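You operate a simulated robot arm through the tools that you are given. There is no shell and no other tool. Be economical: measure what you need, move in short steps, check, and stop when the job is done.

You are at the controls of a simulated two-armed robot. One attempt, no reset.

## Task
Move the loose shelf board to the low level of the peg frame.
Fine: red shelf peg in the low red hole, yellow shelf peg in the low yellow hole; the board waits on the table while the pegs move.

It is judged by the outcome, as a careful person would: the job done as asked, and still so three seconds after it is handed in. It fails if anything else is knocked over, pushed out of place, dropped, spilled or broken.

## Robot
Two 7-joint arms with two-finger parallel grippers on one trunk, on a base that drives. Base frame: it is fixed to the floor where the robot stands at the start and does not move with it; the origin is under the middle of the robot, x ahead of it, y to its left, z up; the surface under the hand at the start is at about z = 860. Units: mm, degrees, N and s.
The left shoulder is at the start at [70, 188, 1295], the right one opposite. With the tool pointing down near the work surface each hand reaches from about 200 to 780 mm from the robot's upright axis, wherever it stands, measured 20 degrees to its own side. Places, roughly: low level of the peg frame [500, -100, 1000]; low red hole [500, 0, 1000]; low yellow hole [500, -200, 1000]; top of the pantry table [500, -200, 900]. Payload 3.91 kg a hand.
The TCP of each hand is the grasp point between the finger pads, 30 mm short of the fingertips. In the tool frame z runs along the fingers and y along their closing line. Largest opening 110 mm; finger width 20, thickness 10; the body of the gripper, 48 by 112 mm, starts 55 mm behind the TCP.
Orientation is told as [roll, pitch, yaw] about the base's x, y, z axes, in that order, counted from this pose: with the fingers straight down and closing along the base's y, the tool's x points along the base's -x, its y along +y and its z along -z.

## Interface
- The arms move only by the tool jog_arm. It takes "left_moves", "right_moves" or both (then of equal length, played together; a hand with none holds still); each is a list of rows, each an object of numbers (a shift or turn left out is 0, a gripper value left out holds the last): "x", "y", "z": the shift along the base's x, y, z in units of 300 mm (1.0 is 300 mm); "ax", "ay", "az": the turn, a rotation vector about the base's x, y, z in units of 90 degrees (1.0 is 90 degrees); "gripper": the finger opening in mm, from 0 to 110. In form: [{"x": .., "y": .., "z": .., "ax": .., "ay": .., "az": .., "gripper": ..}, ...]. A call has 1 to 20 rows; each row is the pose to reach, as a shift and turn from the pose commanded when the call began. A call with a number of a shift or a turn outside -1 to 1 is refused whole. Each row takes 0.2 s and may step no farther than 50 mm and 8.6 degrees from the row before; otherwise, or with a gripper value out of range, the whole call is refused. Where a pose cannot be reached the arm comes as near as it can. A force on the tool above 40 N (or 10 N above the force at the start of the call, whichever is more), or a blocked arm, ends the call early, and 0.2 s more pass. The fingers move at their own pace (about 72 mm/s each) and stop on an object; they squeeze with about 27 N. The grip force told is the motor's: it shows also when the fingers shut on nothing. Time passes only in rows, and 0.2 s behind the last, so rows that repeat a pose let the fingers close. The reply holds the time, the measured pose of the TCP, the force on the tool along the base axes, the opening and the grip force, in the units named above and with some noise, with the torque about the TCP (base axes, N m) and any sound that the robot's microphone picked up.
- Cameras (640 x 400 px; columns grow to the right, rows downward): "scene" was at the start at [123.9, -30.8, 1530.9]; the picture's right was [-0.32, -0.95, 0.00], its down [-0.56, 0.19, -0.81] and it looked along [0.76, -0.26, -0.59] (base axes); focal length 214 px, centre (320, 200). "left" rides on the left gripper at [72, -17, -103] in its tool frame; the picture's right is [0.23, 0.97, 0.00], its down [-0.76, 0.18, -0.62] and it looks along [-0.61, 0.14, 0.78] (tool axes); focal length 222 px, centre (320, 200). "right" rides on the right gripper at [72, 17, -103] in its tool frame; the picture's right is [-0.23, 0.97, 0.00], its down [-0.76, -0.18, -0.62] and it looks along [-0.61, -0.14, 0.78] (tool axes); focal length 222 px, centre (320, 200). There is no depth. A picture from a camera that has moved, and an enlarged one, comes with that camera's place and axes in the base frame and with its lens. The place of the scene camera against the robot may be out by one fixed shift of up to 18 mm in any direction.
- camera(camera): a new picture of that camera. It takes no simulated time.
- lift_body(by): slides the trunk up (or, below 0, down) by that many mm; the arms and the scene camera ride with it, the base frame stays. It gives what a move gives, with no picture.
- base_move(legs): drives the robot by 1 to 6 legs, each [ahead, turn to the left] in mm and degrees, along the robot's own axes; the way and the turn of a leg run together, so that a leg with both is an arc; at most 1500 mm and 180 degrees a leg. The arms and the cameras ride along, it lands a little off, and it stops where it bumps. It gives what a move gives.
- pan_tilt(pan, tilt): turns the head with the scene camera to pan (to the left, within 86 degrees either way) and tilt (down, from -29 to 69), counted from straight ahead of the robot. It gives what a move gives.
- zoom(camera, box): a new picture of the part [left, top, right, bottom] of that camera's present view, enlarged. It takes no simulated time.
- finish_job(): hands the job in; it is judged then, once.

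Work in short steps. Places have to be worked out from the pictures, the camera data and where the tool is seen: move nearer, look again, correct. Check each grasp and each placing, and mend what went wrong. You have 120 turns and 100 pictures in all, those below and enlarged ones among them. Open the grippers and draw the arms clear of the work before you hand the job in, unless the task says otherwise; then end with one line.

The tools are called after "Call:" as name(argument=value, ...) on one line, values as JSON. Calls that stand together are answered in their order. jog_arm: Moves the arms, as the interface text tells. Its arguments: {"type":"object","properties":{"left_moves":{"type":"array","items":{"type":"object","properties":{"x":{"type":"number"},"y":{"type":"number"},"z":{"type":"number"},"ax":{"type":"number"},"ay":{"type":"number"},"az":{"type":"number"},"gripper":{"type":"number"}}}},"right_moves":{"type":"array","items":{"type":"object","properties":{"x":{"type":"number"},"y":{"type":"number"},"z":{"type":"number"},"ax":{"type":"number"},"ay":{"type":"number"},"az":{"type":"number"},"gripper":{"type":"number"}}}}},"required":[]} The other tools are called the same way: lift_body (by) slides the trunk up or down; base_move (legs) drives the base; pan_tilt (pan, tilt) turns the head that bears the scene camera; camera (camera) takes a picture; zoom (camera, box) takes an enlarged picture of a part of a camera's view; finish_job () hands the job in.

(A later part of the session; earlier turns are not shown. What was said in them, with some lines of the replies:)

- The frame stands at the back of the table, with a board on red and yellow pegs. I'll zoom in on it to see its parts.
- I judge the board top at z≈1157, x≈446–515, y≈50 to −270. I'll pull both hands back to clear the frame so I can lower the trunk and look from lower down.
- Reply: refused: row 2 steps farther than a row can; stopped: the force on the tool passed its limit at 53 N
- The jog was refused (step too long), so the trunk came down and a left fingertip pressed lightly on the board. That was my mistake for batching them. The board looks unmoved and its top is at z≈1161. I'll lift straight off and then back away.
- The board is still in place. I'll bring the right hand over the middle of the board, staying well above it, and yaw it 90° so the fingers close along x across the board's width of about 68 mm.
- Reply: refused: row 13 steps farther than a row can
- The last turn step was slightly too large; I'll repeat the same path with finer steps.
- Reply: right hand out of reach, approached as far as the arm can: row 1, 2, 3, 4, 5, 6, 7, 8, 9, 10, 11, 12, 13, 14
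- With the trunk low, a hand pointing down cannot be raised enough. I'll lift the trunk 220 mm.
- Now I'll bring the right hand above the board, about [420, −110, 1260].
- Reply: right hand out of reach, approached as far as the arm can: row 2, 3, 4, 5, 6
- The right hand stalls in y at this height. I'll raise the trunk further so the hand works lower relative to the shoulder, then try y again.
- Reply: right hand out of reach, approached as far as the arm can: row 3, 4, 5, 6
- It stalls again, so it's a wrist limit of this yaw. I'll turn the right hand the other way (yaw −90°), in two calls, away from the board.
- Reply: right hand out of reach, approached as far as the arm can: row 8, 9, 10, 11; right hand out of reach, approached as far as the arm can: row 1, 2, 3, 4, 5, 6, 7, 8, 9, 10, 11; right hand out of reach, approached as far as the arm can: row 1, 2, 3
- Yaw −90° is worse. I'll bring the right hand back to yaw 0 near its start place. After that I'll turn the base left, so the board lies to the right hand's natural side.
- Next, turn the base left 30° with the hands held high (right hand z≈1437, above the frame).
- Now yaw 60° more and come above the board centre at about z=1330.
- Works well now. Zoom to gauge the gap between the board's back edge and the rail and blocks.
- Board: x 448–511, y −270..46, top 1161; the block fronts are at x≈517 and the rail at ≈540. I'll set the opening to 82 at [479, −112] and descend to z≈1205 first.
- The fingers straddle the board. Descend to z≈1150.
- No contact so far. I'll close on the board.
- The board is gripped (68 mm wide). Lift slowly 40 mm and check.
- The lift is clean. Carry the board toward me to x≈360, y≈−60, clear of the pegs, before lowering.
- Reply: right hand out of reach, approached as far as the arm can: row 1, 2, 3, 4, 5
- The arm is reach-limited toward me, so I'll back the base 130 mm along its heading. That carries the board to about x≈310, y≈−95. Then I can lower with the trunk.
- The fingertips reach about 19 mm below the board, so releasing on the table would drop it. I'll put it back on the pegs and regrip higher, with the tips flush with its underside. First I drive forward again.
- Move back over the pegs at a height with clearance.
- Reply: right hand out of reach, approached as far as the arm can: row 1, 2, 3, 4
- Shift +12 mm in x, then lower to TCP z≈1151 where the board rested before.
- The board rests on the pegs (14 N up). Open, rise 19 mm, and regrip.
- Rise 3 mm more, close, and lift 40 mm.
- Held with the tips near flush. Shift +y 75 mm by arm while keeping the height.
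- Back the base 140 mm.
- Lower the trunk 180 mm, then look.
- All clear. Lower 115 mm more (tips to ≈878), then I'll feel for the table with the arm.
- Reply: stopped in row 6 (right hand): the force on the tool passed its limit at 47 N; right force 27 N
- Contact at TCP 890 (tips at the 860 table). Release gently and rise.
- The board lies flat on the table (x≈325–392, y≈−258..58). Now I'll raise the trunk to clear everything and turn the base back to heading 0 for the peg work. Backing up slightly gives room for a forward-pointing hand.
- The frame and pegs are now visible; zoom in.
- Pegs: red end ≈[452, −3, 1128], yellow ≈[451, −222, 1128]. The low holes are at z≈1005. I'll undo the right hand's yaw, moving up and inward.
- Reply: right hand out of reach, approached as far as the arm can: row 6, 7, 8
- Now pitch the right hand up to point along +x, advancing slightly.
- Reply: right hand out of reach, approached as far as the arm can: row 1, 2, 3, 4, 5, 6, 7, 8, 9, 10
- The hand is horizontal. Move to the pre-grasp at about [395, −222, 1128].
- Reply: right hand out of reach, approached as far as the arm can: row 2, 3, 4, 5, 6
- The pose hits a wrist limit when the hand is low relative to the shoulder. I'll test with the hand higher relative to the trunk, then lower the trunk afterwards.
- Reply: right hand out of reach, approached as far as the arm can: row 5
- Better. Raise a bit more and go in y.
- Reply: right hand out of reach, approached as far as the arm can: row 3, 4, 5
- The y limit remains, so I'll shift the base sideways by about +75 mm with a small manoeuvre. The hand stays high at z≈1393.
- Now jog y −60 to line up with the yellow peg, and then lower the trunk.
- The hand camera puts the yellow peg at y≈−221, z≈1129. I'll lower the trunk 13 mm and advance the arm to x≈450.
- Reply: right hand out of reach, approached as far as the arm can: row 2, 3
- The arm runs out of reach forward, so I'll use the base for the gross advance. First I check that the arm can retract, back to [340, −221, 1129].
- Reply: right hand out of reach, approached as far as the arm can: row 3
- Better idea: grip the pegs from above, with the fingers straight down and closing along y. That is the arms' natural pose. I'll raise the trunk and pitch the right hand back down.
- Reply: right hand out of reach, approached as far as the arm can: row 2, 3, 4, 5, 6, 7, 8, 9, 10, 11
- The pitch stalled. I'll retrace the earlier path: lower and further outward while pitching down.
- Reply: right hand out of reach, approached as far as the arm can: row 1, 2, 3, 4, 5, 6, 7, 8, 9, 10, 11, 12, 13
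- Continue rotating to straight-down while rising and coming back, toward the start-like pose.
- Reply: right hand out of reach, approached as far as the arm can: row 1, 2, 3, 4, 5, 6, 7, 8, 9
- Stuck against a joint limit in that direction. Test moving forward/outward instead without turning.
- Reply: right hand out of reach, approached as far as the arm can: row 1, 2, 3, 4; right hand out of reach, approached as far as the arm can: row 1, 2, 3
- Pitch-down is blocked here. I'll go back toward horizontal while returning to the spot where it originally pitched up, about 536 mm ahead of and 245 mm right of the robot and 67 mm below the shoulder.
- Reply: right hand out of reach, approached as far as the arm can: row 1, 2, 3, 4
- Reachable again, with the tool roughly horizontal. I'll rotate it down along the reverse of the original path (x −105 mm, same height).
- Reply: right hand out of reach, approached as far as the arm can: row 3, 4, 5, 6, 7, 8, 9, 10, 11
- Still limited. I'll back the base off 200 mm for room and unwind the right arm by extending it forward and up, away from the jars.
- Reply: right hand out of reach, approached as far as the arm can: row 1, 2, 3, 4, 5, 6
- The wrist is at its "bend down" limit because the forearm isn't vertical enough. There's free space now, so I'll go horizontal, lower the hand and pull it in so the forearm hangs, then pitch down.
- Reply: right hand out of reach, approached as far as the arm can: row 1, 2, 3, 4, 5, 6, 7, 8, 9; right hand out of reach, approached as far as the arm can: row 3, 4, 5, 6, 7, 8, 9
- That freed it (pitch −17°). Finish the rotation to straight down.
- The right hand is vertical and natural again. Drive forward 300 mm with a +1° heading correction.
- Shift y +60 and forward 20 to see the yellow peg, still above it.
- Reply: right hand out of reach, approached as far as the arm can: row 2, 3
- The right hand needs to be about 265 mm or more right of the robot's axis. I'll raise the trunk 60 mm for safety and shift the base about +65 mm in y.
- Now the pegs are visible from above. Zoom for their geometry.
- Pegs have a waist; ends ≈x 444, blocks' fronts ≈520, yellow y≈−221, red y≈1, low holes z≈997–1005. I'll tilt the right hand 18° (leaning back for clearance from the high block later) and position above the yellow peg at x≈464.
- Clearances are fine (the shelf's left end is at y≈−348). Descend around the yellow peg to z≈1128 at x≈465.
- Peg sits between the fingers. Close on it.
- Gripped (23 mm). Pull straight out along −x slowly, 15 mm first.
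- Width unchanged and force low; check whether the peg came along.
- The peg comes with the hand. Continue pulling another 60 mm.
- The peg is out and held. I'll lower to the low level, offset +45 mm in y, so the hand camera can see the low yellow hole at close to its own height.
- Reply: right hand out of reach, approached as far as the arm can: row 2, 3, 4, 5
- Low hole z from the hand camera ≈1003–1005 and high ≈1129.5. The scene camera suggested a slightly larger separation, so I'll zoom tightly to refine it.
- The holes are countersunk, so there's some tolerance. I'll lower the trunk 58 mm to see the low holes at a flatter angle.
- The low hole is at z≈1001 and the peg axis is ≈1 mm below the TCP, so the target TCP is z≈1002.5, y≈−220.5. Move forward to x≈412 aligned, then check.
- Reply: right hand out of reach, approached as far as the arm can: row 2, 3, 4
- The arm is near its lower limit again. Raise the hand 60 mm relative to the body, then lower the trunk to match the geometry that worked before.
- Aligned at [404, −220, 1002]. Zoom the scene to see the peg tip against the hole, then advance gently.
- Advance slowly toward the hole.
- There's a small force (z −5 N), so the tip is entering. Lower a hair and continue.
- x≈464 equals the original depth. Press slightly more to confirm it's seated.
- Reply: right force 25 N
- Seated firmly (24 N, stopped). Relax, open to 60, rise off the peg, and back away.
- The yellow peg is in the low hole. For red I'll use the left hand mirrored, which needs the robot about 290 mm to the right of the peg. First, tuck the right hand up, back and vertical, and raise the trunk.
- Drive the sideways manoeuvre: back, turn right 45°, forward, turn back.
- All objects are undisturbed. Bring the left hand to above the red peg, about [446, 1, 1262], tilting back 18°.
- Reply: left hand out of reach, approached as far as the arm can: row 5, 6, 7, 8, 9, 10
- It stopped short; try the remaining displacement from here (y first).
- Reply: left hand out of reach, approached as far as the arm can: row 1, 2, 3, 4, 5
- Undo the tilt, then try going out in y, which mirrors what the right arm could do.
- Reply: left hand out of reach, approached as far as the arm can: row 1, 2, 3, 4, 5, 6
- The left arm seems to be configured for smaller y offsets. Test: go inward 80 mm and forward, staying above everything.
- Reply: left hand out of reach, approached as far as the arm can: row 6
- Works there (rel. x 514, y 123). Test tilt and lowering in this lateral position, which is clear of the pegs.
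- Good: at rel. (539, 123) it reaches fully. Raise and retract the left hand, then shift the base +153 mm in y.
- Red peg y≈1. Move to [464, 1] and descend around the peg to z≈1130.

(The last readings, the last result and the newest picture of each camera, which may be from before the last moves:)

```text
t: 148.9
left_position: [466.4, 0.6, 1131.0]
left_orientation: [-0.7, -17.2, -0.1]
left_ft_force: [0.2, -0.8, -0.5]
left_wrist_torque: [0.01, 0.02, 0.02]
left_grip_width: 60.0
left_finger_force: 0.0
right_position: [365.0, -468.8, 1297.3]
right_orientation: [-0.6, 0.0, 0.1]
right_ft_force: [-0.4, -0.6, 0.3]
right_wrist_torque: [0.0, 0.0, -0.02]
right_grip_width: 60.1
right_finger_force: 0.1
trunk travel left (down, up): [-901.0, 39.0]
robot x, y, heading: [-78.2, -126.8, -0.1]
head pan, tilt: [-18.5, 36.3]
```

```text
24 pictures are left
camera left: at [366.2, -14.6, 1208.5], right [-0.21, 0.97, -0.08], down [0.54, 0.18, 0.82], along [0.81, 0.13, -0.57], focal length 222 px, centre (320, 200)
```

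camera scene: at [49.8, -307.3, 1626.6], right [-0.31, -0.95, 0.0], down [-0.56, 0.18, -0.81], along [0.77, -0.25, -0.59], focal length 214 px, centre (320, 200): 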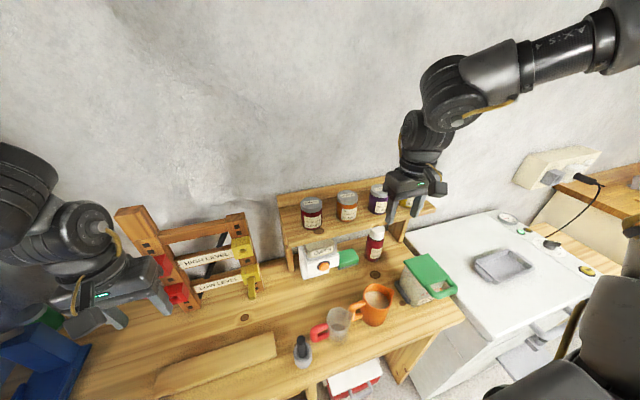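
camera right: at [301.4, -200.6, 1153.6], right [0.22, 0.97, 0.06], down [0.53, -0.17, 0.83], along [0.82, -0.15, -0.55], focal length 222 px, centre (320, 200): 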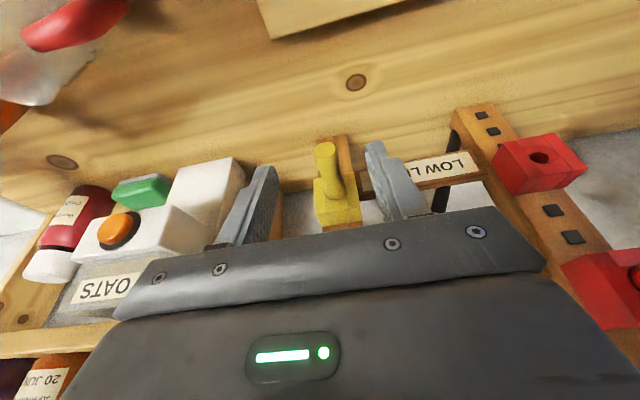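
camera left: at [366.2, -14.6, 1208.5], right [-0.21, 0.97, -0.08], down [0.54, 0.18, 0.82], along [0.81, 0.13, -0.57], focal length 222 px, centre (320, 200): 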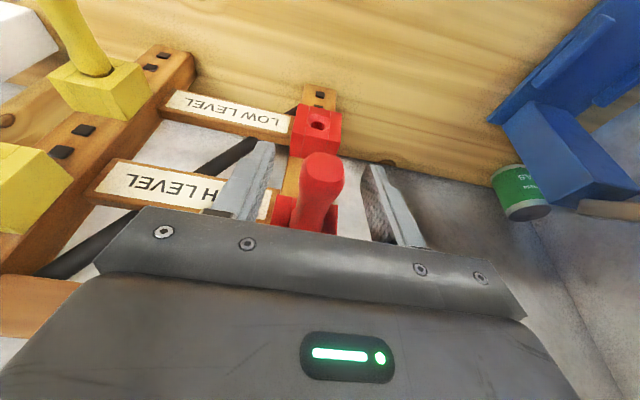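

The peg is between the pads. Close.

Call:
jog_arm(left_moves=[{"x": -0.007, "gripper": 40}, {"x": -0.007, "gripper": 10}, {"x": -0.007, "gripper": 10}, {"x": -0.007, "gripper": 10}])

Call:
jog_arm(left_moves=[{"x": -0.01}, {"x": -0.02}, {"x": -0.03}, {"x": -0.05}])

Call:
zoom(camera="left", box=[200, 60, 440, 220])

```text
t: 149.9
left_position: [460.6, -1.0, 1131.0]
left_orientation: [-0.7, -17.3, -0.2]
left_ft_force: [-1.1, -2.3, 0.2]
left_wrist_torque: [0.11, 0.0, 0.1]
left_grip_width: 23.4
left_finger_force: 27.8
right_position: [362.9, -469.4, 1297.3]
right_orientation: [-0.4, 0.0, 0.2]
right_ft_force: [-0.3, 0.0, -0.2]
right_wrist_torque: [0.0, -0.01, -0.01]
right_grip_width: 60.1
right_finger_force: 0.0
trunk travel left (down, up): [-901.0, 39.0]
robot x, y, heading: [-81.5, -125.7, -0.1]
head pan, tilt: [-18.5, 36.3]
```

```text
t: 150.9
left_position: [446.0, -0.0, 1131.1]
left_orientation: [-0.8, -17.1, -0.1]
left_ft_force: [-0.4, 0.7, 1.0]
left_wrist_torque: [-0.02, -0.02, -0.01]
left_grip_width: 23.1
left_finger_force: 27.7
right_position: [363.7, -467.8, 1297.6]
right_orientation: [-0.5, -0.1, 0.1]
right_ft_force: [0.3, -0.5, -0.5]
right_wrist_torque: [-0.01, 0.0, -0.02]
right_grip_width: 60.0
right_finger_force: 0.1
trunk travel left (down, up): [-901.0, 39.0]
robot x, y, heading: [-81.2, -124.0, -0.2]
head pan, tilt: [-18.5, 36.3]
```

```text
2.50 times, centred on (320, 140) of left
camera zoom: at [346.5, -14.5, 1209.0], right [-0.21, 0.97, -0.08], down [0.54, 0.18, 0.82], along [0.81, 0.13, -0.57], focal length 555 px, centre (320, 350)
```

zoom: 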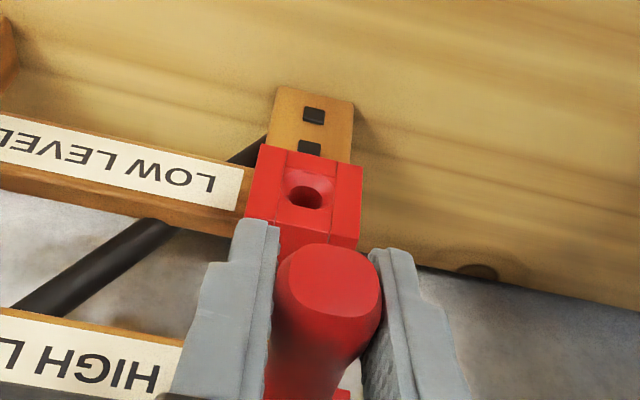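

The red peg moves with the hand. Pull 55 mm more, then lower by trunk exactly 128.5 mm, since the yellow one confirmed this level spacing.

Call:
jog_arm(left_moves=[{"x": -0.04}, {"x": -0.08}, {"x": -0.12}, {"x": -0.16}, {"x": -0.2}])

Call:
lift_body(by=-128.5)

Call:
zoom(camera="scene", box=[160, 130, 400, 290])

```text
t: 152.1
left_position: [386.9, 0.4, 1131.2]
left_orientation: [-0.7, -17.2, 0.0]
left_ft_force: [0.0, 0.6, 0.7]
left_wrist_torque: [0.03, -0.02, 0.04]
left_grip_width: 23.5
left_finger_force: 26.9
right_position: [363.0, -466.9, 1296.3]
right_orientation: [-0.5, 0.0, 0.1]
right_ft_force: [0.2, -0.6, 0.5]
right_wrist_torque: [0.0, -0.03, -0.01]
right_grip_width: 60.0
right_finger_force: 0.0
trunk travel left (down, up): [-901.0, 39.0]
robot x, y, heading: [-79.4, -127.8, 0.1]
head pan, tilt: [-18.5, 36.3]
```

```text
t: 153.7
left_position: [387.1, -1.6, 1003.7]
left_orientation: [-0.7, -17.2, -0.1]
left_ft_force: [0.5, 0.7, -0.3]
left_wrist_torque: [-0.02, 0.01, 0.01]
left_grip_width: 23.2
left_finger_force: 27.1
right_position: [363.7, -468.0, 1168.9]
right_orientation: [-0.5, 0.0, 0.0]
right_ft_force: [-0.2, -0.7, -0.4]
right_wrist_torque: [0.01, 0.01, 0.0]
right_grip_width: 59.8
right_finger_force: 0.1
trunk travel left (down, up): [-772.0, 168.0]
robot x, y, heading: [-79.6, -124.0, -0.1]
head pan, tilt: [-18.5, 36.3]
```

```text
2.50 times, centred on (280, 210) of scene
camera zoom: at [43.4, -157.0, 1498.2], right [-0.32, -0.95, 0.0], down [-0.56, 0.19, -0.81], along [0.76, -0.26, -0.59], focal length 536 px, centre (420, 175)
```

zoom: 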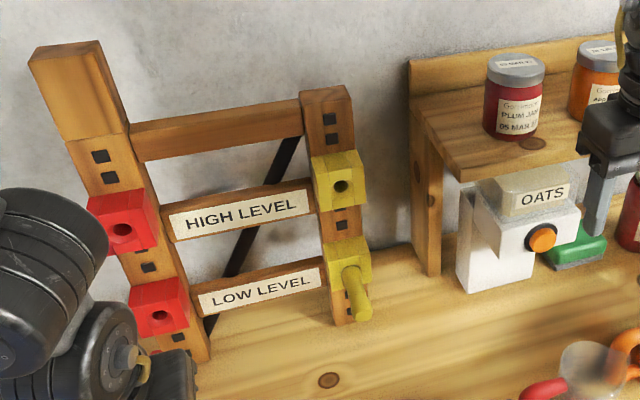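

Spacing and y alignment confirmed. Advance slowly toward the low red hole.

Call:
jog_arm(left_moves=[{"x": 0.05}, {"x": 0.1}, {"x": 0.13}, {"x": 0.145}, {"x": 0.16}, {"x": 0.172}, {"x": 0.184}, {"x": 0.196}])

```text
t: 155.5
left_position: [446.1, -0.3, 1003.1]
left_orientation: [-0.7, -17.1, -0.1]
left_ft_force: [0.4, 0.4, -0.7]
left_wrist_torque: [-0.01, -0.02, 0.0]
left_grip_width: 23.4
left_finger_force: 27.1
right_position: [363.8, -467.5, 1168.6]
right_orientation: [-0.5, 0.1, 0.0]
right_ft_force: [0.3, -0.1, -0.1]
right_wrist_torque: [0.03, 0.05, -0.01]
right_grip_width: 59.9
right_finger_force: 0.1
trunk travel left (down, up): [-772.0, 168.0]
robot x, y, heading: [-78.7, -126.8, -0.2]
head pan, tilt: [-18.5, 36.3]
```

Call:
jog_arm(left_moves=[{"x": 0.012}, {"x": 0.024}, {"x": 0.036}, {"x": 0.048}, {"x": 0.056}, {"x": 0.062}])

Call:
zoom(camera="left", box=[200, 60, 440, 220])

```text
t: 156.9
left_position: [460.2, -0.4, 1003.6]
left_orientation: [-0.6, -17.0, -0.2]
left_ft_force: [-18.8, 0.1, -4.0]
left_wrist_torque: [-0.04, 0.23, 0.02]
left_grip_width: 23.3
left_finger_force: 27.0
right_position: [361.3, -467.4, 1169.1]
right_orientation: [-0.5, -0.2, 0.1]
right_ft_force: [0.0, 1.0, 0.2]
right_wrist_torque: [0.0, -0.01, 0.02]
right_grip_width: 60.0
right_finger_force: 0.1
trunk travel left (down, up): [-772.0, 168.0]
robot x, y, heading: [-78.9, -124.6, 0.2]
head pan, tilt: [-18.5, 36.3]
```

```text
2.50 times, centred on (320, 140) of left
camera zoom: at [360.7, -14.8, 1080.8], right [-0.21, 0.97, -0.08], down [0.55, 0.18, 0.82], along [0.81, 0.13, -0.57], focal length 555 px, centre (320, 350)
```

zoom: 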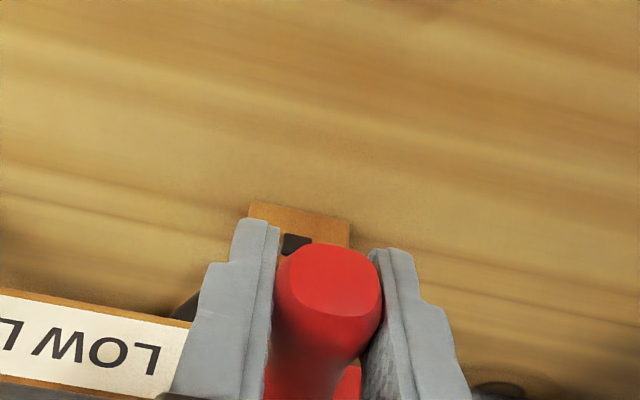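

Red is seated at its original depth (460, 19 N resistance). Relax, open, rise and back away.

Call:
jog_arm(left_moves=[{"x": -0.01}, {"x": -0.01, "gripper": 40}, {"x": -0.01, "gripper": 60}, {"x": -0.01, "gripper": 60}, {"x": -0.01, "z": 0.08}, {"x": -0.01, "z": 0.18}, {"x": -0.1, "z": 0.24}, {"x": -0.22, "z": 0.3}])

Call:
zoom(camera="left", box=[120, 40, 440, 240])

```text
t: 158.7
left_position: [398.1, 1.3, 1093.3]
left_orientation: [-0.8, -17.3, 0.0]
left_ft_force: [-0.4, 0.0, 0.5]
left_wrist_torque: [-0.05, -0.03, -0.02]
left_grip_width: 60.1
left_finger_force: 0.0
right_position: [363.2, -466.9, 1168.6]
right_orientation: [-0.5, -0.1, 0.1]
right_ft_force: [0.5, 0.2, -0.6]
right_wrist_torque: [-0.04, -0.01, 0.02]
right_grip_width: 59.8
right_finger_force: 0.0
trunk travel left (down, up): [-772.0, 168.0]
robot x, y, heading: [-79.5, -123.9, 0.1]
head pan, tilt: [-18.5, 36.3]
```

```text
2.00 times, centred on (280, 140) of left
camera zoom: at [297.2, -13.5, 1170.5], right [-0.21, 0.97, -0.08], down [0.54, 0.19, 0.82], along [0.81, 0.13, -0.57], focal length 444 px, centre (400, 320)
```

zoom: 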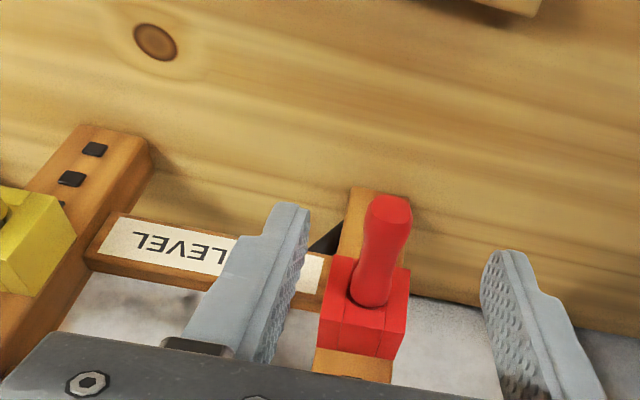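

Both pegs are in the low holes. Now fetch the board: raise the trunk and move both hands to high positions like those before the first board grasp.

Call:
lift_body(by=160)

Call:
jog_arm(left_moves=[{"x": -0.08, "z": 0.06, "ay": 0.04}, {"x": -0.16, "z": 0.12, "ay": 0.08}, {"x": -0.24, "z": 0.2, "ay": 0.12}, {"x": -0.28, "z": 0.3, "ay": 0.16}, {"x": -0.3, "z": 0.4, "ay": 0.19}, {"x": -0.32, "z": 0.5, "ay": 0.19}, {"x": -0.34, "z": 0.6, "ay": 0.19}], right_moves=[{"x": -0.04, "z": 0.06}, {"x": -0.08, "z": 0.12}, {"x": -0.12, "z": 0.18}, {"x": -0.16, "z": 0.24}, {"x": -0.18, "z": 0.3}, {"x": -0.18, "z": 0.36}, {"x": -0.18, "z": 0.36}])

```text
t: 160.5
left_position: [398.3, 0.3, 1252.3]
left_orientation: [-0.6, -17.2, -0.1]
left_ft_force: [0.0, -0.2, -0.2]
left_wrist_torque: [0.02, 0.0, 0.0]
left_grip_width: 60.0
left_finger_force: 0.1
right_position: [363.9, -468.7, 1327.9]
right_orientation: [-0.4, 0.1, 0.1]
right_ft_force: [-0.6, 0.3, -0.5]
right_wrist_torque: [0.01, 0.01, 0.01]
right_grip_width: 60.1
right_finger_force: 0.0
trunk travel left (down, up): [-932.0, 8.0]
robot x, y, heading: [-80.8, -123.6, -0.2]
head pan, tilt: [-18.5, 36.3]
```

```text
t: 162.1
left_position: [295.1, -0.2, 1432.7]
left_orientation: [-0.7, -0.1, -0.1]
left_ft_force: [-0.9, -0.2, -0.1]
left_wrist_torque: [0.0, -0.02, 0.01]
left_grip_width: 60.2
left_finger_force: 0.0
right_position: [306.4, -468.9, 1435.6]
right_orientation: [-0.5, -0.1, 0.1]
right_ft_force: [0.2, -0.5, 0.6]
right_wrist_torque: [0.03, 0.01, 0.0]
right_grip_width: 60.1
right_finger_force: 0.2
trunk travel left (down, up): [-932.0, 8.0]
robot x, y, heading: [-81.1, -124.1, 0.0]
head pan, tilt: [-18.5, 36.3]
```

Now drive to about (−121, −68) with heading 29.4°.

Call:
base_move(legs=[[-100, 0], [0, 45], [82, 0], [0, -15.6]])

Call:
jog_arm(right_moves=[{"az": 0.085, "x": -0.05}, {"az": 0.17, "x": -0.1}, {"az": 0.255, "x": -0.15}, {"az": 0.34, "x": -0.15}, {"az": 0.425, "x": -0.15, "z": -0.05}, {"az": 0.51, "x": -0.15, "z": -0.12}, {"az": 0.595, "x": -0.15, "z": -0.2}, {"az": 0.675, "x": -0.15, "z": -0.3}])

Call:
camera(camera="right")

```text
t: 166.9
left_position: [143.2, 228.7, 1432.1]
left_orientation: [-0.8, 0.0, 29.2]
left_ft_force: [1.1, 1.2, -0.5]
left_wrist_torque: [-0.01, 0.03, 0.01]
left_grip_width: 60.1
left_finger_force: 0.2
right_position: [382.3, -176.1, 1437.4]
right_orientation: [-0.5, 0.1, 29.3]
right_ft_force: [0.0, -1.2, 0.1]
right_wrist_torque: [0.01, 0.02, 0.04]
right_grip_width: 60.0
right_finger_force: 0.1
trunk travel left (down, up): [-932.0, 8.0]
robot x, y, heading: [-126.5, -68.7, 29.2]
head pan, tilt: [-18.5, 36.3]
```

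```text
t: 168.7
left_position: [144.7, 226.1, 1432.3]
left_orientation: [-0.8, 0.0, 29.1]
left_ft_force: [-0.3, 0.7, 0.3]
left_wrist_torque: [0.0, -0.02, -0.01]
left_grip_width: 59.8
left_finger_force: 0.0
right_position: [339.2, -176.8, 1346.0]
right_orientation: [-0.4, -0.1, 90.0]
right_ft_force: [0.6, 0.6, -0.3]
right_wrist_torque: [0.01, 0.01, -0.01]
right_grip_width: 60.3
right_finger_force: 0.1
trunk travel left (down, up): [-932.0, 8.0]
robot x, y, heading: [-124.8, -67.6, 29.1]
head pan, tilt: [-18.5, 36.3]
```

```text
19 pictures are left
camera right: at [319.6, -249.9, 1448.9], right [-0.97, 0.22, -0.01], down [0.17, 0.76, 0.63], along [0.15, 0.61, -0.78], focal length 222 px, centre (320, 200)
```

right: 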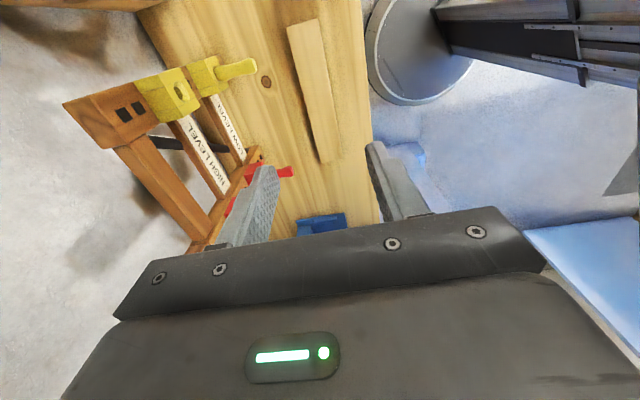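

Same arm pose as before. Bring the hand to [358, −100, 1205] with opening 84, above the board.

Call:
jog_arm(right_moves=[{"z": -0.12, "gripper": 84}, {"z": -0.24}, {"z": -0.36, "y": 0.05}, {"z": -0.47, "y": 0.12}, {"z": -0.47, "y": 0.2, "x": 0.03}, {"z": -0.47, "y": 0.257, "x": 0.063}])

Call:
lift_body(by=-180)

Call:
camera(camera="right")

```text
t: 170.1
left_position: [143.1, 226.4, 1433.4]
left_orientation: [-0.8, 0.1, 29.1]
left_ft_force: [-0.6, 0.9, -0.3]
left_wrist_torque: [-0.04, -0.01, 0.03]
left_grip_width: 59.7
left_finger_force: 0.0
right_position: [355.7, -100.3, 1203.4]
right_orientation: [-0.6, 0.0, 89.9]
right_ft_force: [-0.1, -0.6, -0.2]
right_wrist_torque: [0.0, -0.01, 0.0]
right_grip_width: 83.7
right_finger_force: 0.1
trunk travel left (down, up): [-932.0, 8.0]
robot x, y, heading: [-123.8, -68.1, 28.8]
head pan, tilt: [-18.5, 36.3]
```

```text
t: 172.1
left_position: [143.5, 225.0, 1253.4]
left_orientation: [-0.8, -0.1, 29.1]
left_ft_force: [-0.4, -0.9, 0.5]
left_wrist_torque: [-0.01, 0.01, 0.0]
left_grip_width: 60.0
left_finger_force: 0.1
right_position: [355.5, -101.0, 1024.2]
right_orientation: [-0.4, 0.0, 90.0]
right_ft_force: [-0.4, 0.4, 0.4]
right_wrist_torque: [0.0, 0.0, -0.03]
right_grip_width: 84.2
right_finger_force: 0.0
trunk travel left (down, up): [-752.0, 188.0]
robot x, y, heading: [-128.1, -69.9, 29.1]
head pan, tilt: [-18.5, 36.3]
```

```text
18 pictures are left
camera right: at [338.0, -173.2, 1127.2], right [-0.97, 0.23, -0.01], down [0.17, 0.76, 0.62], along [0.15, 0.61, -0.78], focal length 222 px, centre (320, 200)
```

right: 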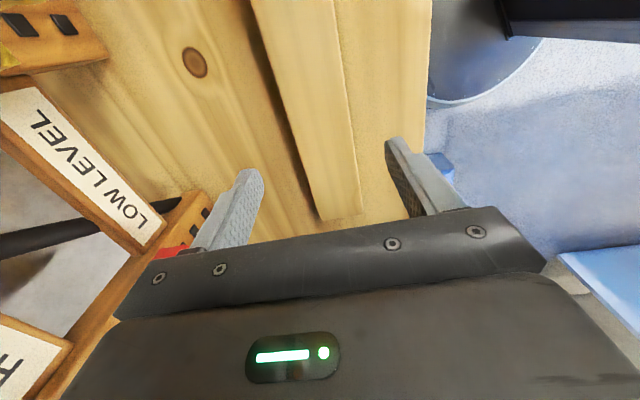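

The board spans x≈329–394 here, so centre ≈361. Shift x +5.5, lower the trunk 120 mm, then finish with the arm.

Call:
jog_arm(right_moves=[{"x": 0.018}, {"x": 0.018}])

Call:
lift_body(by=-110)

Call:
camera(camera="right")

```text
t: 172.7
left_position: [142.9, 226.5, 1252.9]
left_orientation: [-0.7, -0.1, 29.1]
left_ft_force: [0.5, 0.4, -0.2]
left_wrist_torque: [-0.01, 0.01, 0.01]
left_grip_width: 60.1
left_finger_force: 0.1
right_position: [361.7, -100.9, 1024.5]
right_orientation: [-0.5, 0.0, 90.0]
right_ft_force: [0.6, 0.5, 0.5]
right_wrist_torque: [0.01, 0.02, 0.0]
right_grip_width: 84.0
right_finger_force: 0.1
trunk travel left (down, up): [-752.0, 188.0]
robot x, y, heading: [-124.4, -67.4, 29.2]
head pan, tilt: [-18.5, 36.3]
```

```text
t: 174.2
left_position: [142.8, 225.9, 1143.0]
left_orientation: [-0.8, -0.2, 29.1]
left_ft_force: [0.0, -0.1, 0.4]
left_wrist_torque: [0.03, -0.01, 0.02]
left_grip_width: 60.0
left_finger_force: 0.1
right_position: [361.0, -100.9, 914.2]
right_orientation: [-0.5, 0.0, 90.0]
right_ft_force: [0.7, -0.7, 0.4]
right_wrist_torque: [-0.01, -0.01, 0.01]
right_grip_width: 83.8
right_finger_force: 0.1
trunk travel left (down, up): [-642.0, 298.0]
robot x, y, heading: [-124.1, -67.5, 29.3]
head pan, tilt: [-18.5, 36.3]
```

```text
17 pictures are left
camera right: at [343.7, -173.5, 1017.1], right [-0.97, 0.23, -0.01], down [0.17, 0.76, 0.62], along [0.15, 0.61, -0.78], focal length 222 px, centre (320, 200)
```

right: 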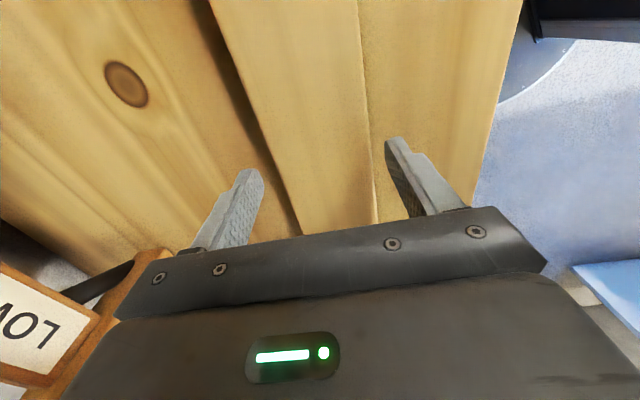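

The fingers straddle the board. Descend 21 mm to just above the table and close.

Call:
jog_arm(right_moves=[{"z": -0.03}, {"z": -0.055}, {"z": -0.07}, {"z": -0.07, "gripper": 70}, {"z": -0.07, "gripper": 50}, {"z": -0.07, "gripper": 50}, {"z": -0.07, "gripper": 50}])

```text
t: 175.8
left_position: [142.7, 225.1, 1143.3]
left_orientation: [-0.8, 0.0, 29.1]
left_ft_force: [-0.1, -0.2, 0.0]
left_wrist_torque: [-0.01, -0.02, -0.01]
left_grip_width: 59.9
left_finger_force: 0.1
right_position: [361.3, -100.3, 893.0]
right_orientation: [-0.5, 0.0, 90.0]
right_ft_force: [0.2, 0.7, 0.1]
right_wrist_torque: [-0.02, 0.06, 0.0]
right_grip_width: 67.5
right_finger_force: 27.3
trunk travel left (down, up): [-642.0, 298.0]
robot x, y, heading: [-123.5, -66.2, 29.1]
head pan, tilt: [-18.5, 36.3]
```

Gripped (67.5 mm). Lift with the trunk 192 mm (TCP ≈1085, board underside ≈1052, above the low pegs).

Call:
lift_body(by=192)

Call:
camera(camera="scene")

```text
t: 177.9
left_position: [142.9, 225.5, 1334.4]
left_orientation: [-0.8, 0.0, 29.0]
left_ft_force: [-0.4, 0.4, -0.5]
left_wrist_torque: [0.02, 0.02, 0.01]
left_grip_width: 60.0
left_finger_force: 0.1
right_position: [362.1, -101.3, 1084.8]
right_orientation: [-0.4, 0.1, 89.9]
right_ft_force: [0.2, -0.1, -2.5]
right_wrist_torque: [-0.03, -0.01, -0.01]
right_grip_width: 67.5
right_finger_force: 27.4
trunk travel left (down, up): [-834.0, 106.0]
robot x, y, heading: [-122.2, -69.1, 29.1]
head pan, tilt: [-18.5, 36.3]
```

```text
16 pictures are left
camera scene: at [-3.1, -30.5, 1560.1], right [0.18, -0.98, 0.0], down [-0.58, -0.11, -0.81], along [0.79, 0.15, -0.59], focal length 214 px, centre (320, 200)
```

scene: 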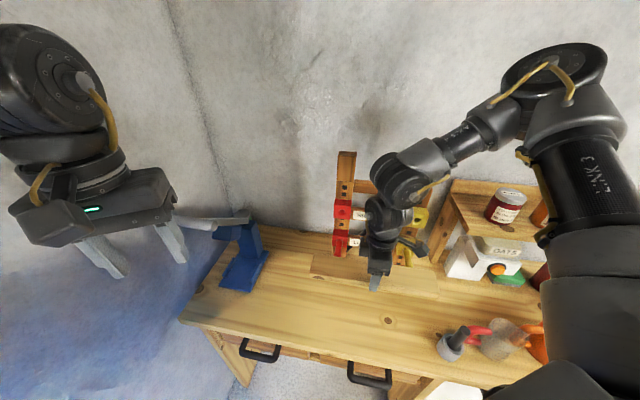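

Held. Drive forward 100 mm; I'll keep the hand clear of the red block, shift y, and then go in.

Call:
base_move(legs=[[100, 0]])

Call:
jog_arm(right_moves=[{"y": -0.08}, {"y": -0.16}, {"y": -0.195}])

Call:
camera(camera="right")

```text
t: 179.0
left_position: [232.8, 263.7, 1336.9]
left_orientation: [-0.3, -0.2, 29.1]
left_ft_force: [0.8, -0.4, -0.7]
left_wrist_torque: [0.04, 0.02, -0.04]
left_grip_width: 60.1
left_finger_force: 0.0
right_position: [451.3, -61.0, 1083.8]
right_orientation: [-0.3, -0.6, 90.0]
right_ft_force: [-0.3, -0.6, -2.1]
right_wrist_torque: [0.0, 0.0, -0.04]
right_grip_width: 67.4
right_finger_force: 27.1
trunk travel left (down, up): [-834.0, 106.0]
robot x, y, heading: [-35.4, -26.2, 29.0]
head pan, tilt: [-18.5, 36.3]
```

```text
t: 179.8
left_position: [232.2, 264.0, 1336.8]
left_orientation: [-0.2, -0.2, 29.1]
left_ft_force: [0.5, 0.4, 0.1]
left_wrist_torque: [-0.03, -0.03, -0.03]
left_grip_width: 60.1
left_finger_force: 0.1
right_position: [449.9, -120.5, 1082.9]
right_orientation: [-0.4, -0.5, 90.1]
right_ft_force: [1.0, -0.1, -1.5]
right_wrist_torque: [0.01, 0.0, 0.02]
right_grip_width: 67.7
right_finger_force: 26.9
trunk travel left (down, up): [-834.0, 106.0]
robot x, y, heading: [-34.9, -21.0, 28.9]
head pan, tilt: [-18.5, 36.3]
```

```text
15 pictures are left
camera right: at [433.1, -193.8, 1185.6], right [-0.97, 0.23, 0.0], down [0.17, 0.76, 0.63], along [0.15, 0.61, -0.78], focal length 222 px, centre (320, 200)
```

right: 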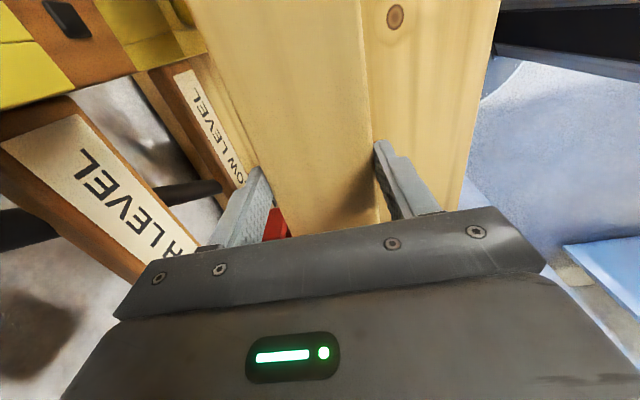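

The rail lies back at x≈558, so there is ample clearance. Shift y +11 and x +27 to sit over the pegs.

Call:
jog_arm(right_moves=[{"y": 0.02, "x": 0.03}, {"y": 0.038, "x": 0.06}, {"y": 0.038, "x": 0.09}, {"y": 0.038, "x": 0.092}])

Call:
camera(camera="right")

Call:
zoom(camera="scene", box=[280, 170, 480, 310])

```text
t: 180.8
left_position: [232.8, 262.6, 1336.0]
left_orientation: [-0.3, -0.2, 29.0]
left_ft_force: [0.5, 0.1, -0.8]
left_wrist_torque: [0.02, 0.03, -0.01]
left_grip_width: 59.9
left_finger_force: 0.1
right_position: [477.8, -107.8, 1082.7]
right_orientation: [-0.3, -0.5, 90.0]
right_ft_force: [0.3, -0.7, -2.1]
right_wrist_torque: [-0.02, -0.02, -0.01]
right_grip_width: 67.4
right_finger_force: 26.7
trunk travel left (down, up): [-834.0, 106.0]
robot x, y, heading: [-35.6, -15.8, 29.1]
head pan, tilt: [-18.5, 36.3]
```

```text
14 pictures are left
camera right: at [460.9, -181.9, 1185.9], right [-0.97, 0.23, 0.0], down [0.17, 0.76, 0.63], along [0.15, 0.61, -0.78], focal length 222 px, centre (320, 200)
```

right: 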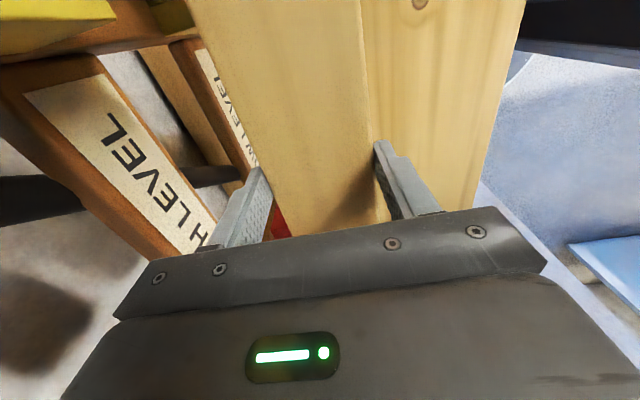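

```text
2.86 times, centred on (380, 240) of scene
camera zoom: at [86.7, 5.5, 1560.2], right [0.18, -0.98, -0.01], down [-0.58, -0.1, -0.81], along [0.79, 0.15, -0.59], focal length 613 px, centre (149, 86)
```

zoom: 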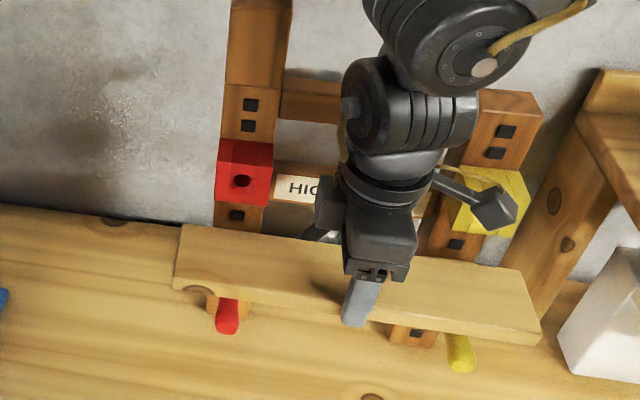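

Board is above both pegs. Lower gently with the arm until it rests (expected TCP ≈1043).

Call:
jog_arm(right_moves=[{"z": -0.04}, {"z": -0.08}, {"z": -0.1}, {"z": -0.11}, {"z": -0.12}, {"z": -0.126}])

```text
t: 182.2
left_position: [232.4, 263.1, 1335.9]
left_orientation: [-0.3, -0.1, 29.0]
left_ft_force: [0.4, 0.5, 0.2]
left_wrist_torque: [-0.02, -0.02, 0.02]
left_grip_width: 59.9
left_finger_force: 0.0
right_position: [478.3, -108.4, 1047.5]
right_orientation: [-0.5, -0.4, 90.0]
right_ft_force: [0.3, -2.9, 14.8]
right_wrist_torque: [-0.72, 0.2, 0.06]
right_grip_width: 67.7
right_finger_force: 26.8
trunk travel left (down, up): [-834.0, 106.0]
robot x, y, heading: [-39.3, -19.4, 28.7]
head pan, tilt: [-18.5, 36.3]
```

Contact at 1047.5 with 15 N up. Look before release.

Call:
zoom(camera="scene", box=[280, 190, 480, 330])

```text
2.86 times, centred on (380, 260) of scene
camera zoom: at [86.6, 5.0, 1560.4], right [0.18, -0.98, -0.01], down [-0.58, -0.1, -0.81], along [0.79, 0.15, -0.59], focal length 613 px, centre (149, 29)
```

zoom: 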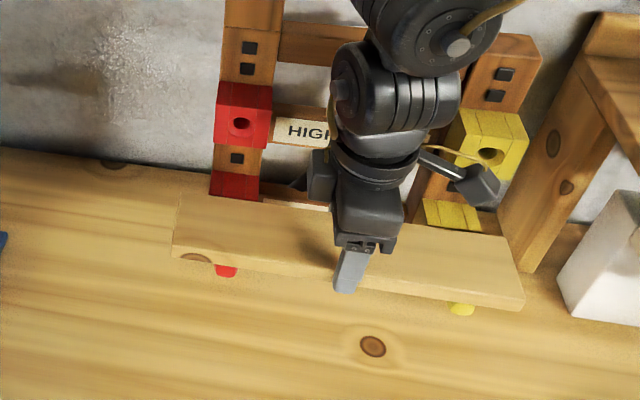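

The board sits over both pegs. Lower 1.5 mm to level it, then open slowly and rise.

Call:
jog_arm(right_moves=[{"z": -0.004}, {"z": -0.006}, {"z": -0.006, "gripper": 70}, {"z": -0.006, "gripper": 76}, {"z": -0.006, "gripper": 82}, {"z": -0.006, "gripper": 82}])

Call:
zoom(camera="scene", box=[280, 190, 480, 330])

Call:
camera(camera="right")

```text
t: 183.6
left_position: [233.6, 264.2, 1335.3]
left_orientation: [-0.3, -0.2, 29.0]
left_ft_force: [0.6, -0.8, -0.2]
left_wrist_torque: [-0.01, 0.04, 0.01]
left_grip_width: 59.9
left_finger_force: 0.2
right_position: [478.2, -108.0, 1043.1]
right_orientation: [-0.2, -0.5, 90.0]
right_ft_force: [-0.6, 0.4, 0.6]
right_wrist_torque: [0.01, -0.04, 0.02]
right_grip_width: 82.4
right_finger_force: 0.1
trunk travel left (down, up): [-834.0, 106.0]
robot x, y, heading: [-37.7, -18.0, 28.9]
head pan, tilt: [-18.5, 36.3]
```

```text
2.86 times, centred on (380, 260) of scene
camera zoom: at [87.2, 5.0, 1560.2], right [0.18, -0.98, -0.01], down [-0.58, -0.1, -0.81], along [0.79, 0.15, -0.59], focal length 613 px, centre (149, 29)
```

zoom: 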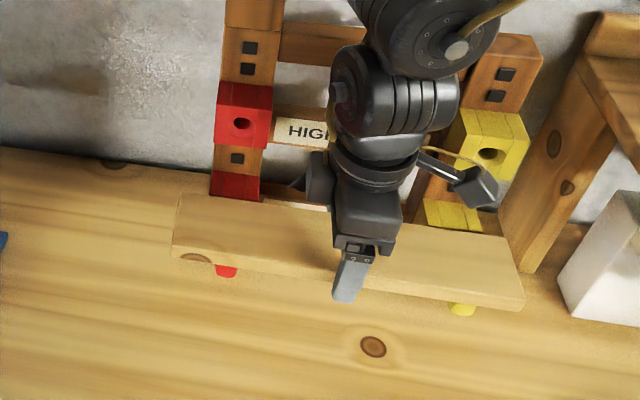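

```text
10 pictures are left
camera right: at [460.4, -180.8, 1145.2], right [-0.97, 0.23, 0.0], down [0.17, 0.76, 0.63], along [0.15, 0.61, -0.78], focal length 222 px, centre (320, 200)
```

right: 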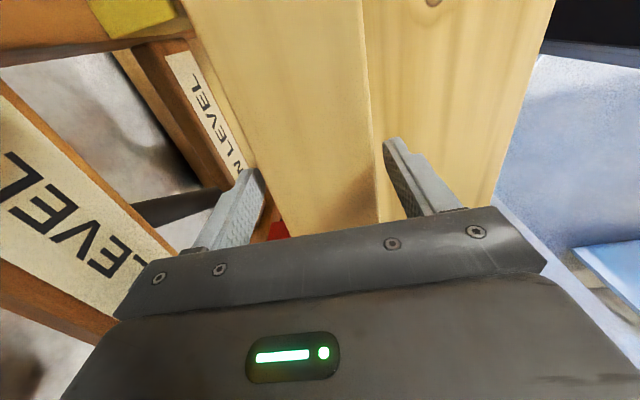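

Board rests stably. Rise straight up, then back away toward the robot.

Call:
jog_arm(right_moves=[{"z": 0.05}, {"z": 0.13}, {"z": 0.23}, {"z": 0.33}, {"z": 0.43}, {"z": 0.53}])

Call:
base_move(legs=[[-200, 0]])

Call:
camera(camera="scene")

Call:
camera(camera="right")

```text
t: 185.0
left_position: [232.2, 264.0, 1336.7]
left_orientation: [-0.3, -0.2, 29.0]
left_ft_force: [-0.6, 0.0, -0.3]
left_wrist_torque: [0.0, 0.0, 0.01]
left_grip_width: 60.0
left_finger_force: 0.0
right_position: [479.8, -109.5, 1200.1]
right_orientation: [-0.3, -0.5, 90.0]
right_ft_force: [-0.5, -0.5, -0.1]
right_wrist_torque: [0.02, -0.01, 0.01]
right_grip_width: 82.1
right_finger_force: 0.1
trunk travel left (down, up): [-834.0, 106.0]
robot x, y, heading: [-38.3, -20.4, 28.9]
head pan, tilt: [-18.5, 36.3]
```

```text
t: 186.6
left_position: [57.0, 176.3, 1333.5]
left_orientation: [-0.7, 0.2, 28.9]
left_ft_force: [0.1, 0.1, -0.6]
left_wrist_torque: [-0.03, 0.02, 0.01]
left_grip_width: 59.8
left_finger_force: 0.1
right_position: [304.0, -195.8, 1201.7]
right_orientation: [-0.4, 0.1, 89.9]
right_ft_force: [0.5, 0.1, -0.2]
right_wrist_torque: [-0.01, 0.01, 0.0]
right_grip_width: 82.0
right_finger_force: 0.2
trunk travel left (down, up): [-834.0, 106.0]
robot x, y, heading: [-212.3, -116.6, 28.9]
head pan, tilt: [-18.5, 36.3]
```

```text
9 pictures are left
camera scene: at [-89.7, -77.4, 1559.7], right [0.18, -0.98, 0.0], down [-0.58, -0.11, -0.8], along [0.79, 0.15, -0.59], focal length 214 px, centre (320, 200)
```

scene: 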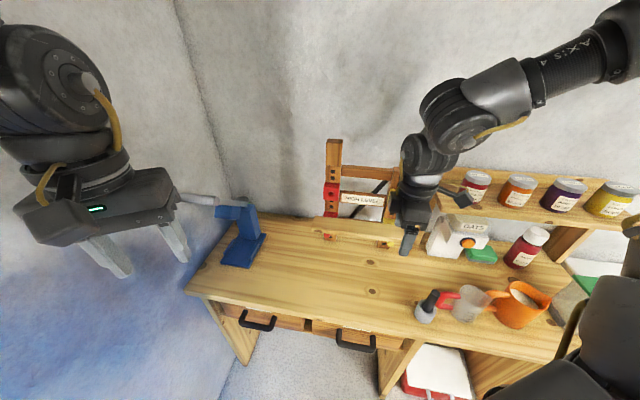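

```text
8 pictures are left
camera right: at [285.8, -269.8, 1304.0], right [-0.97, 0.23, -0.01], down [0.17, 0.76, 0.62], along [0.15, 0.61, -0.78], focal length 222 px, centre (320, 200)
```

right: 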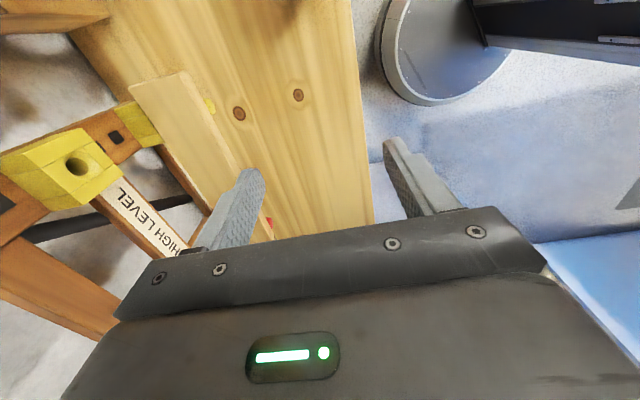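

Zoom once to check that the board is level on both pegs and everything else is in place.

Call:
zoom(camera="scene", box=[300, 130, 440, 260])

```text
3.08 times, centred on (370, 195) of scene
camera zoom: at [-89.7, -77.4, 1559.7], right [0.18, -0.98, 0.0], down [-0.58, -0.11, -0.8], along [0.79, 0.15, -0.59], focal length 660 px, centre (166, 215)
```

zoom: 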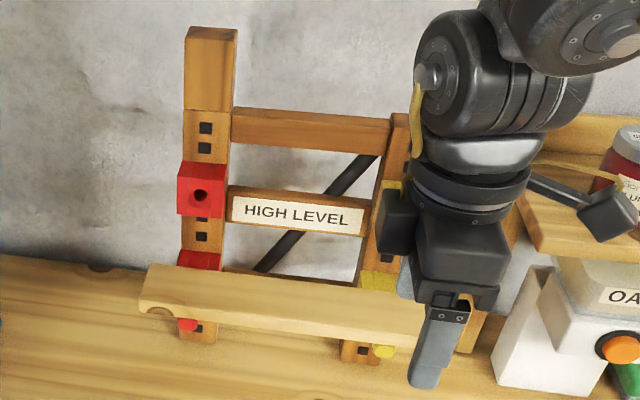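

The board is level on both low pegs, both high holes are empty, the hands are open and clear, and nothing else has moved. Handing in.

Call:
finish_job()

```text
The job is handed in.
```

The board now rests level on both pegs at the low level, with the red peg in the low red hole and the yellow peg in the low yellow hole; early on a left fingertip pressed briefly on the board, but it did not visibly move and nothing else was disturbed.
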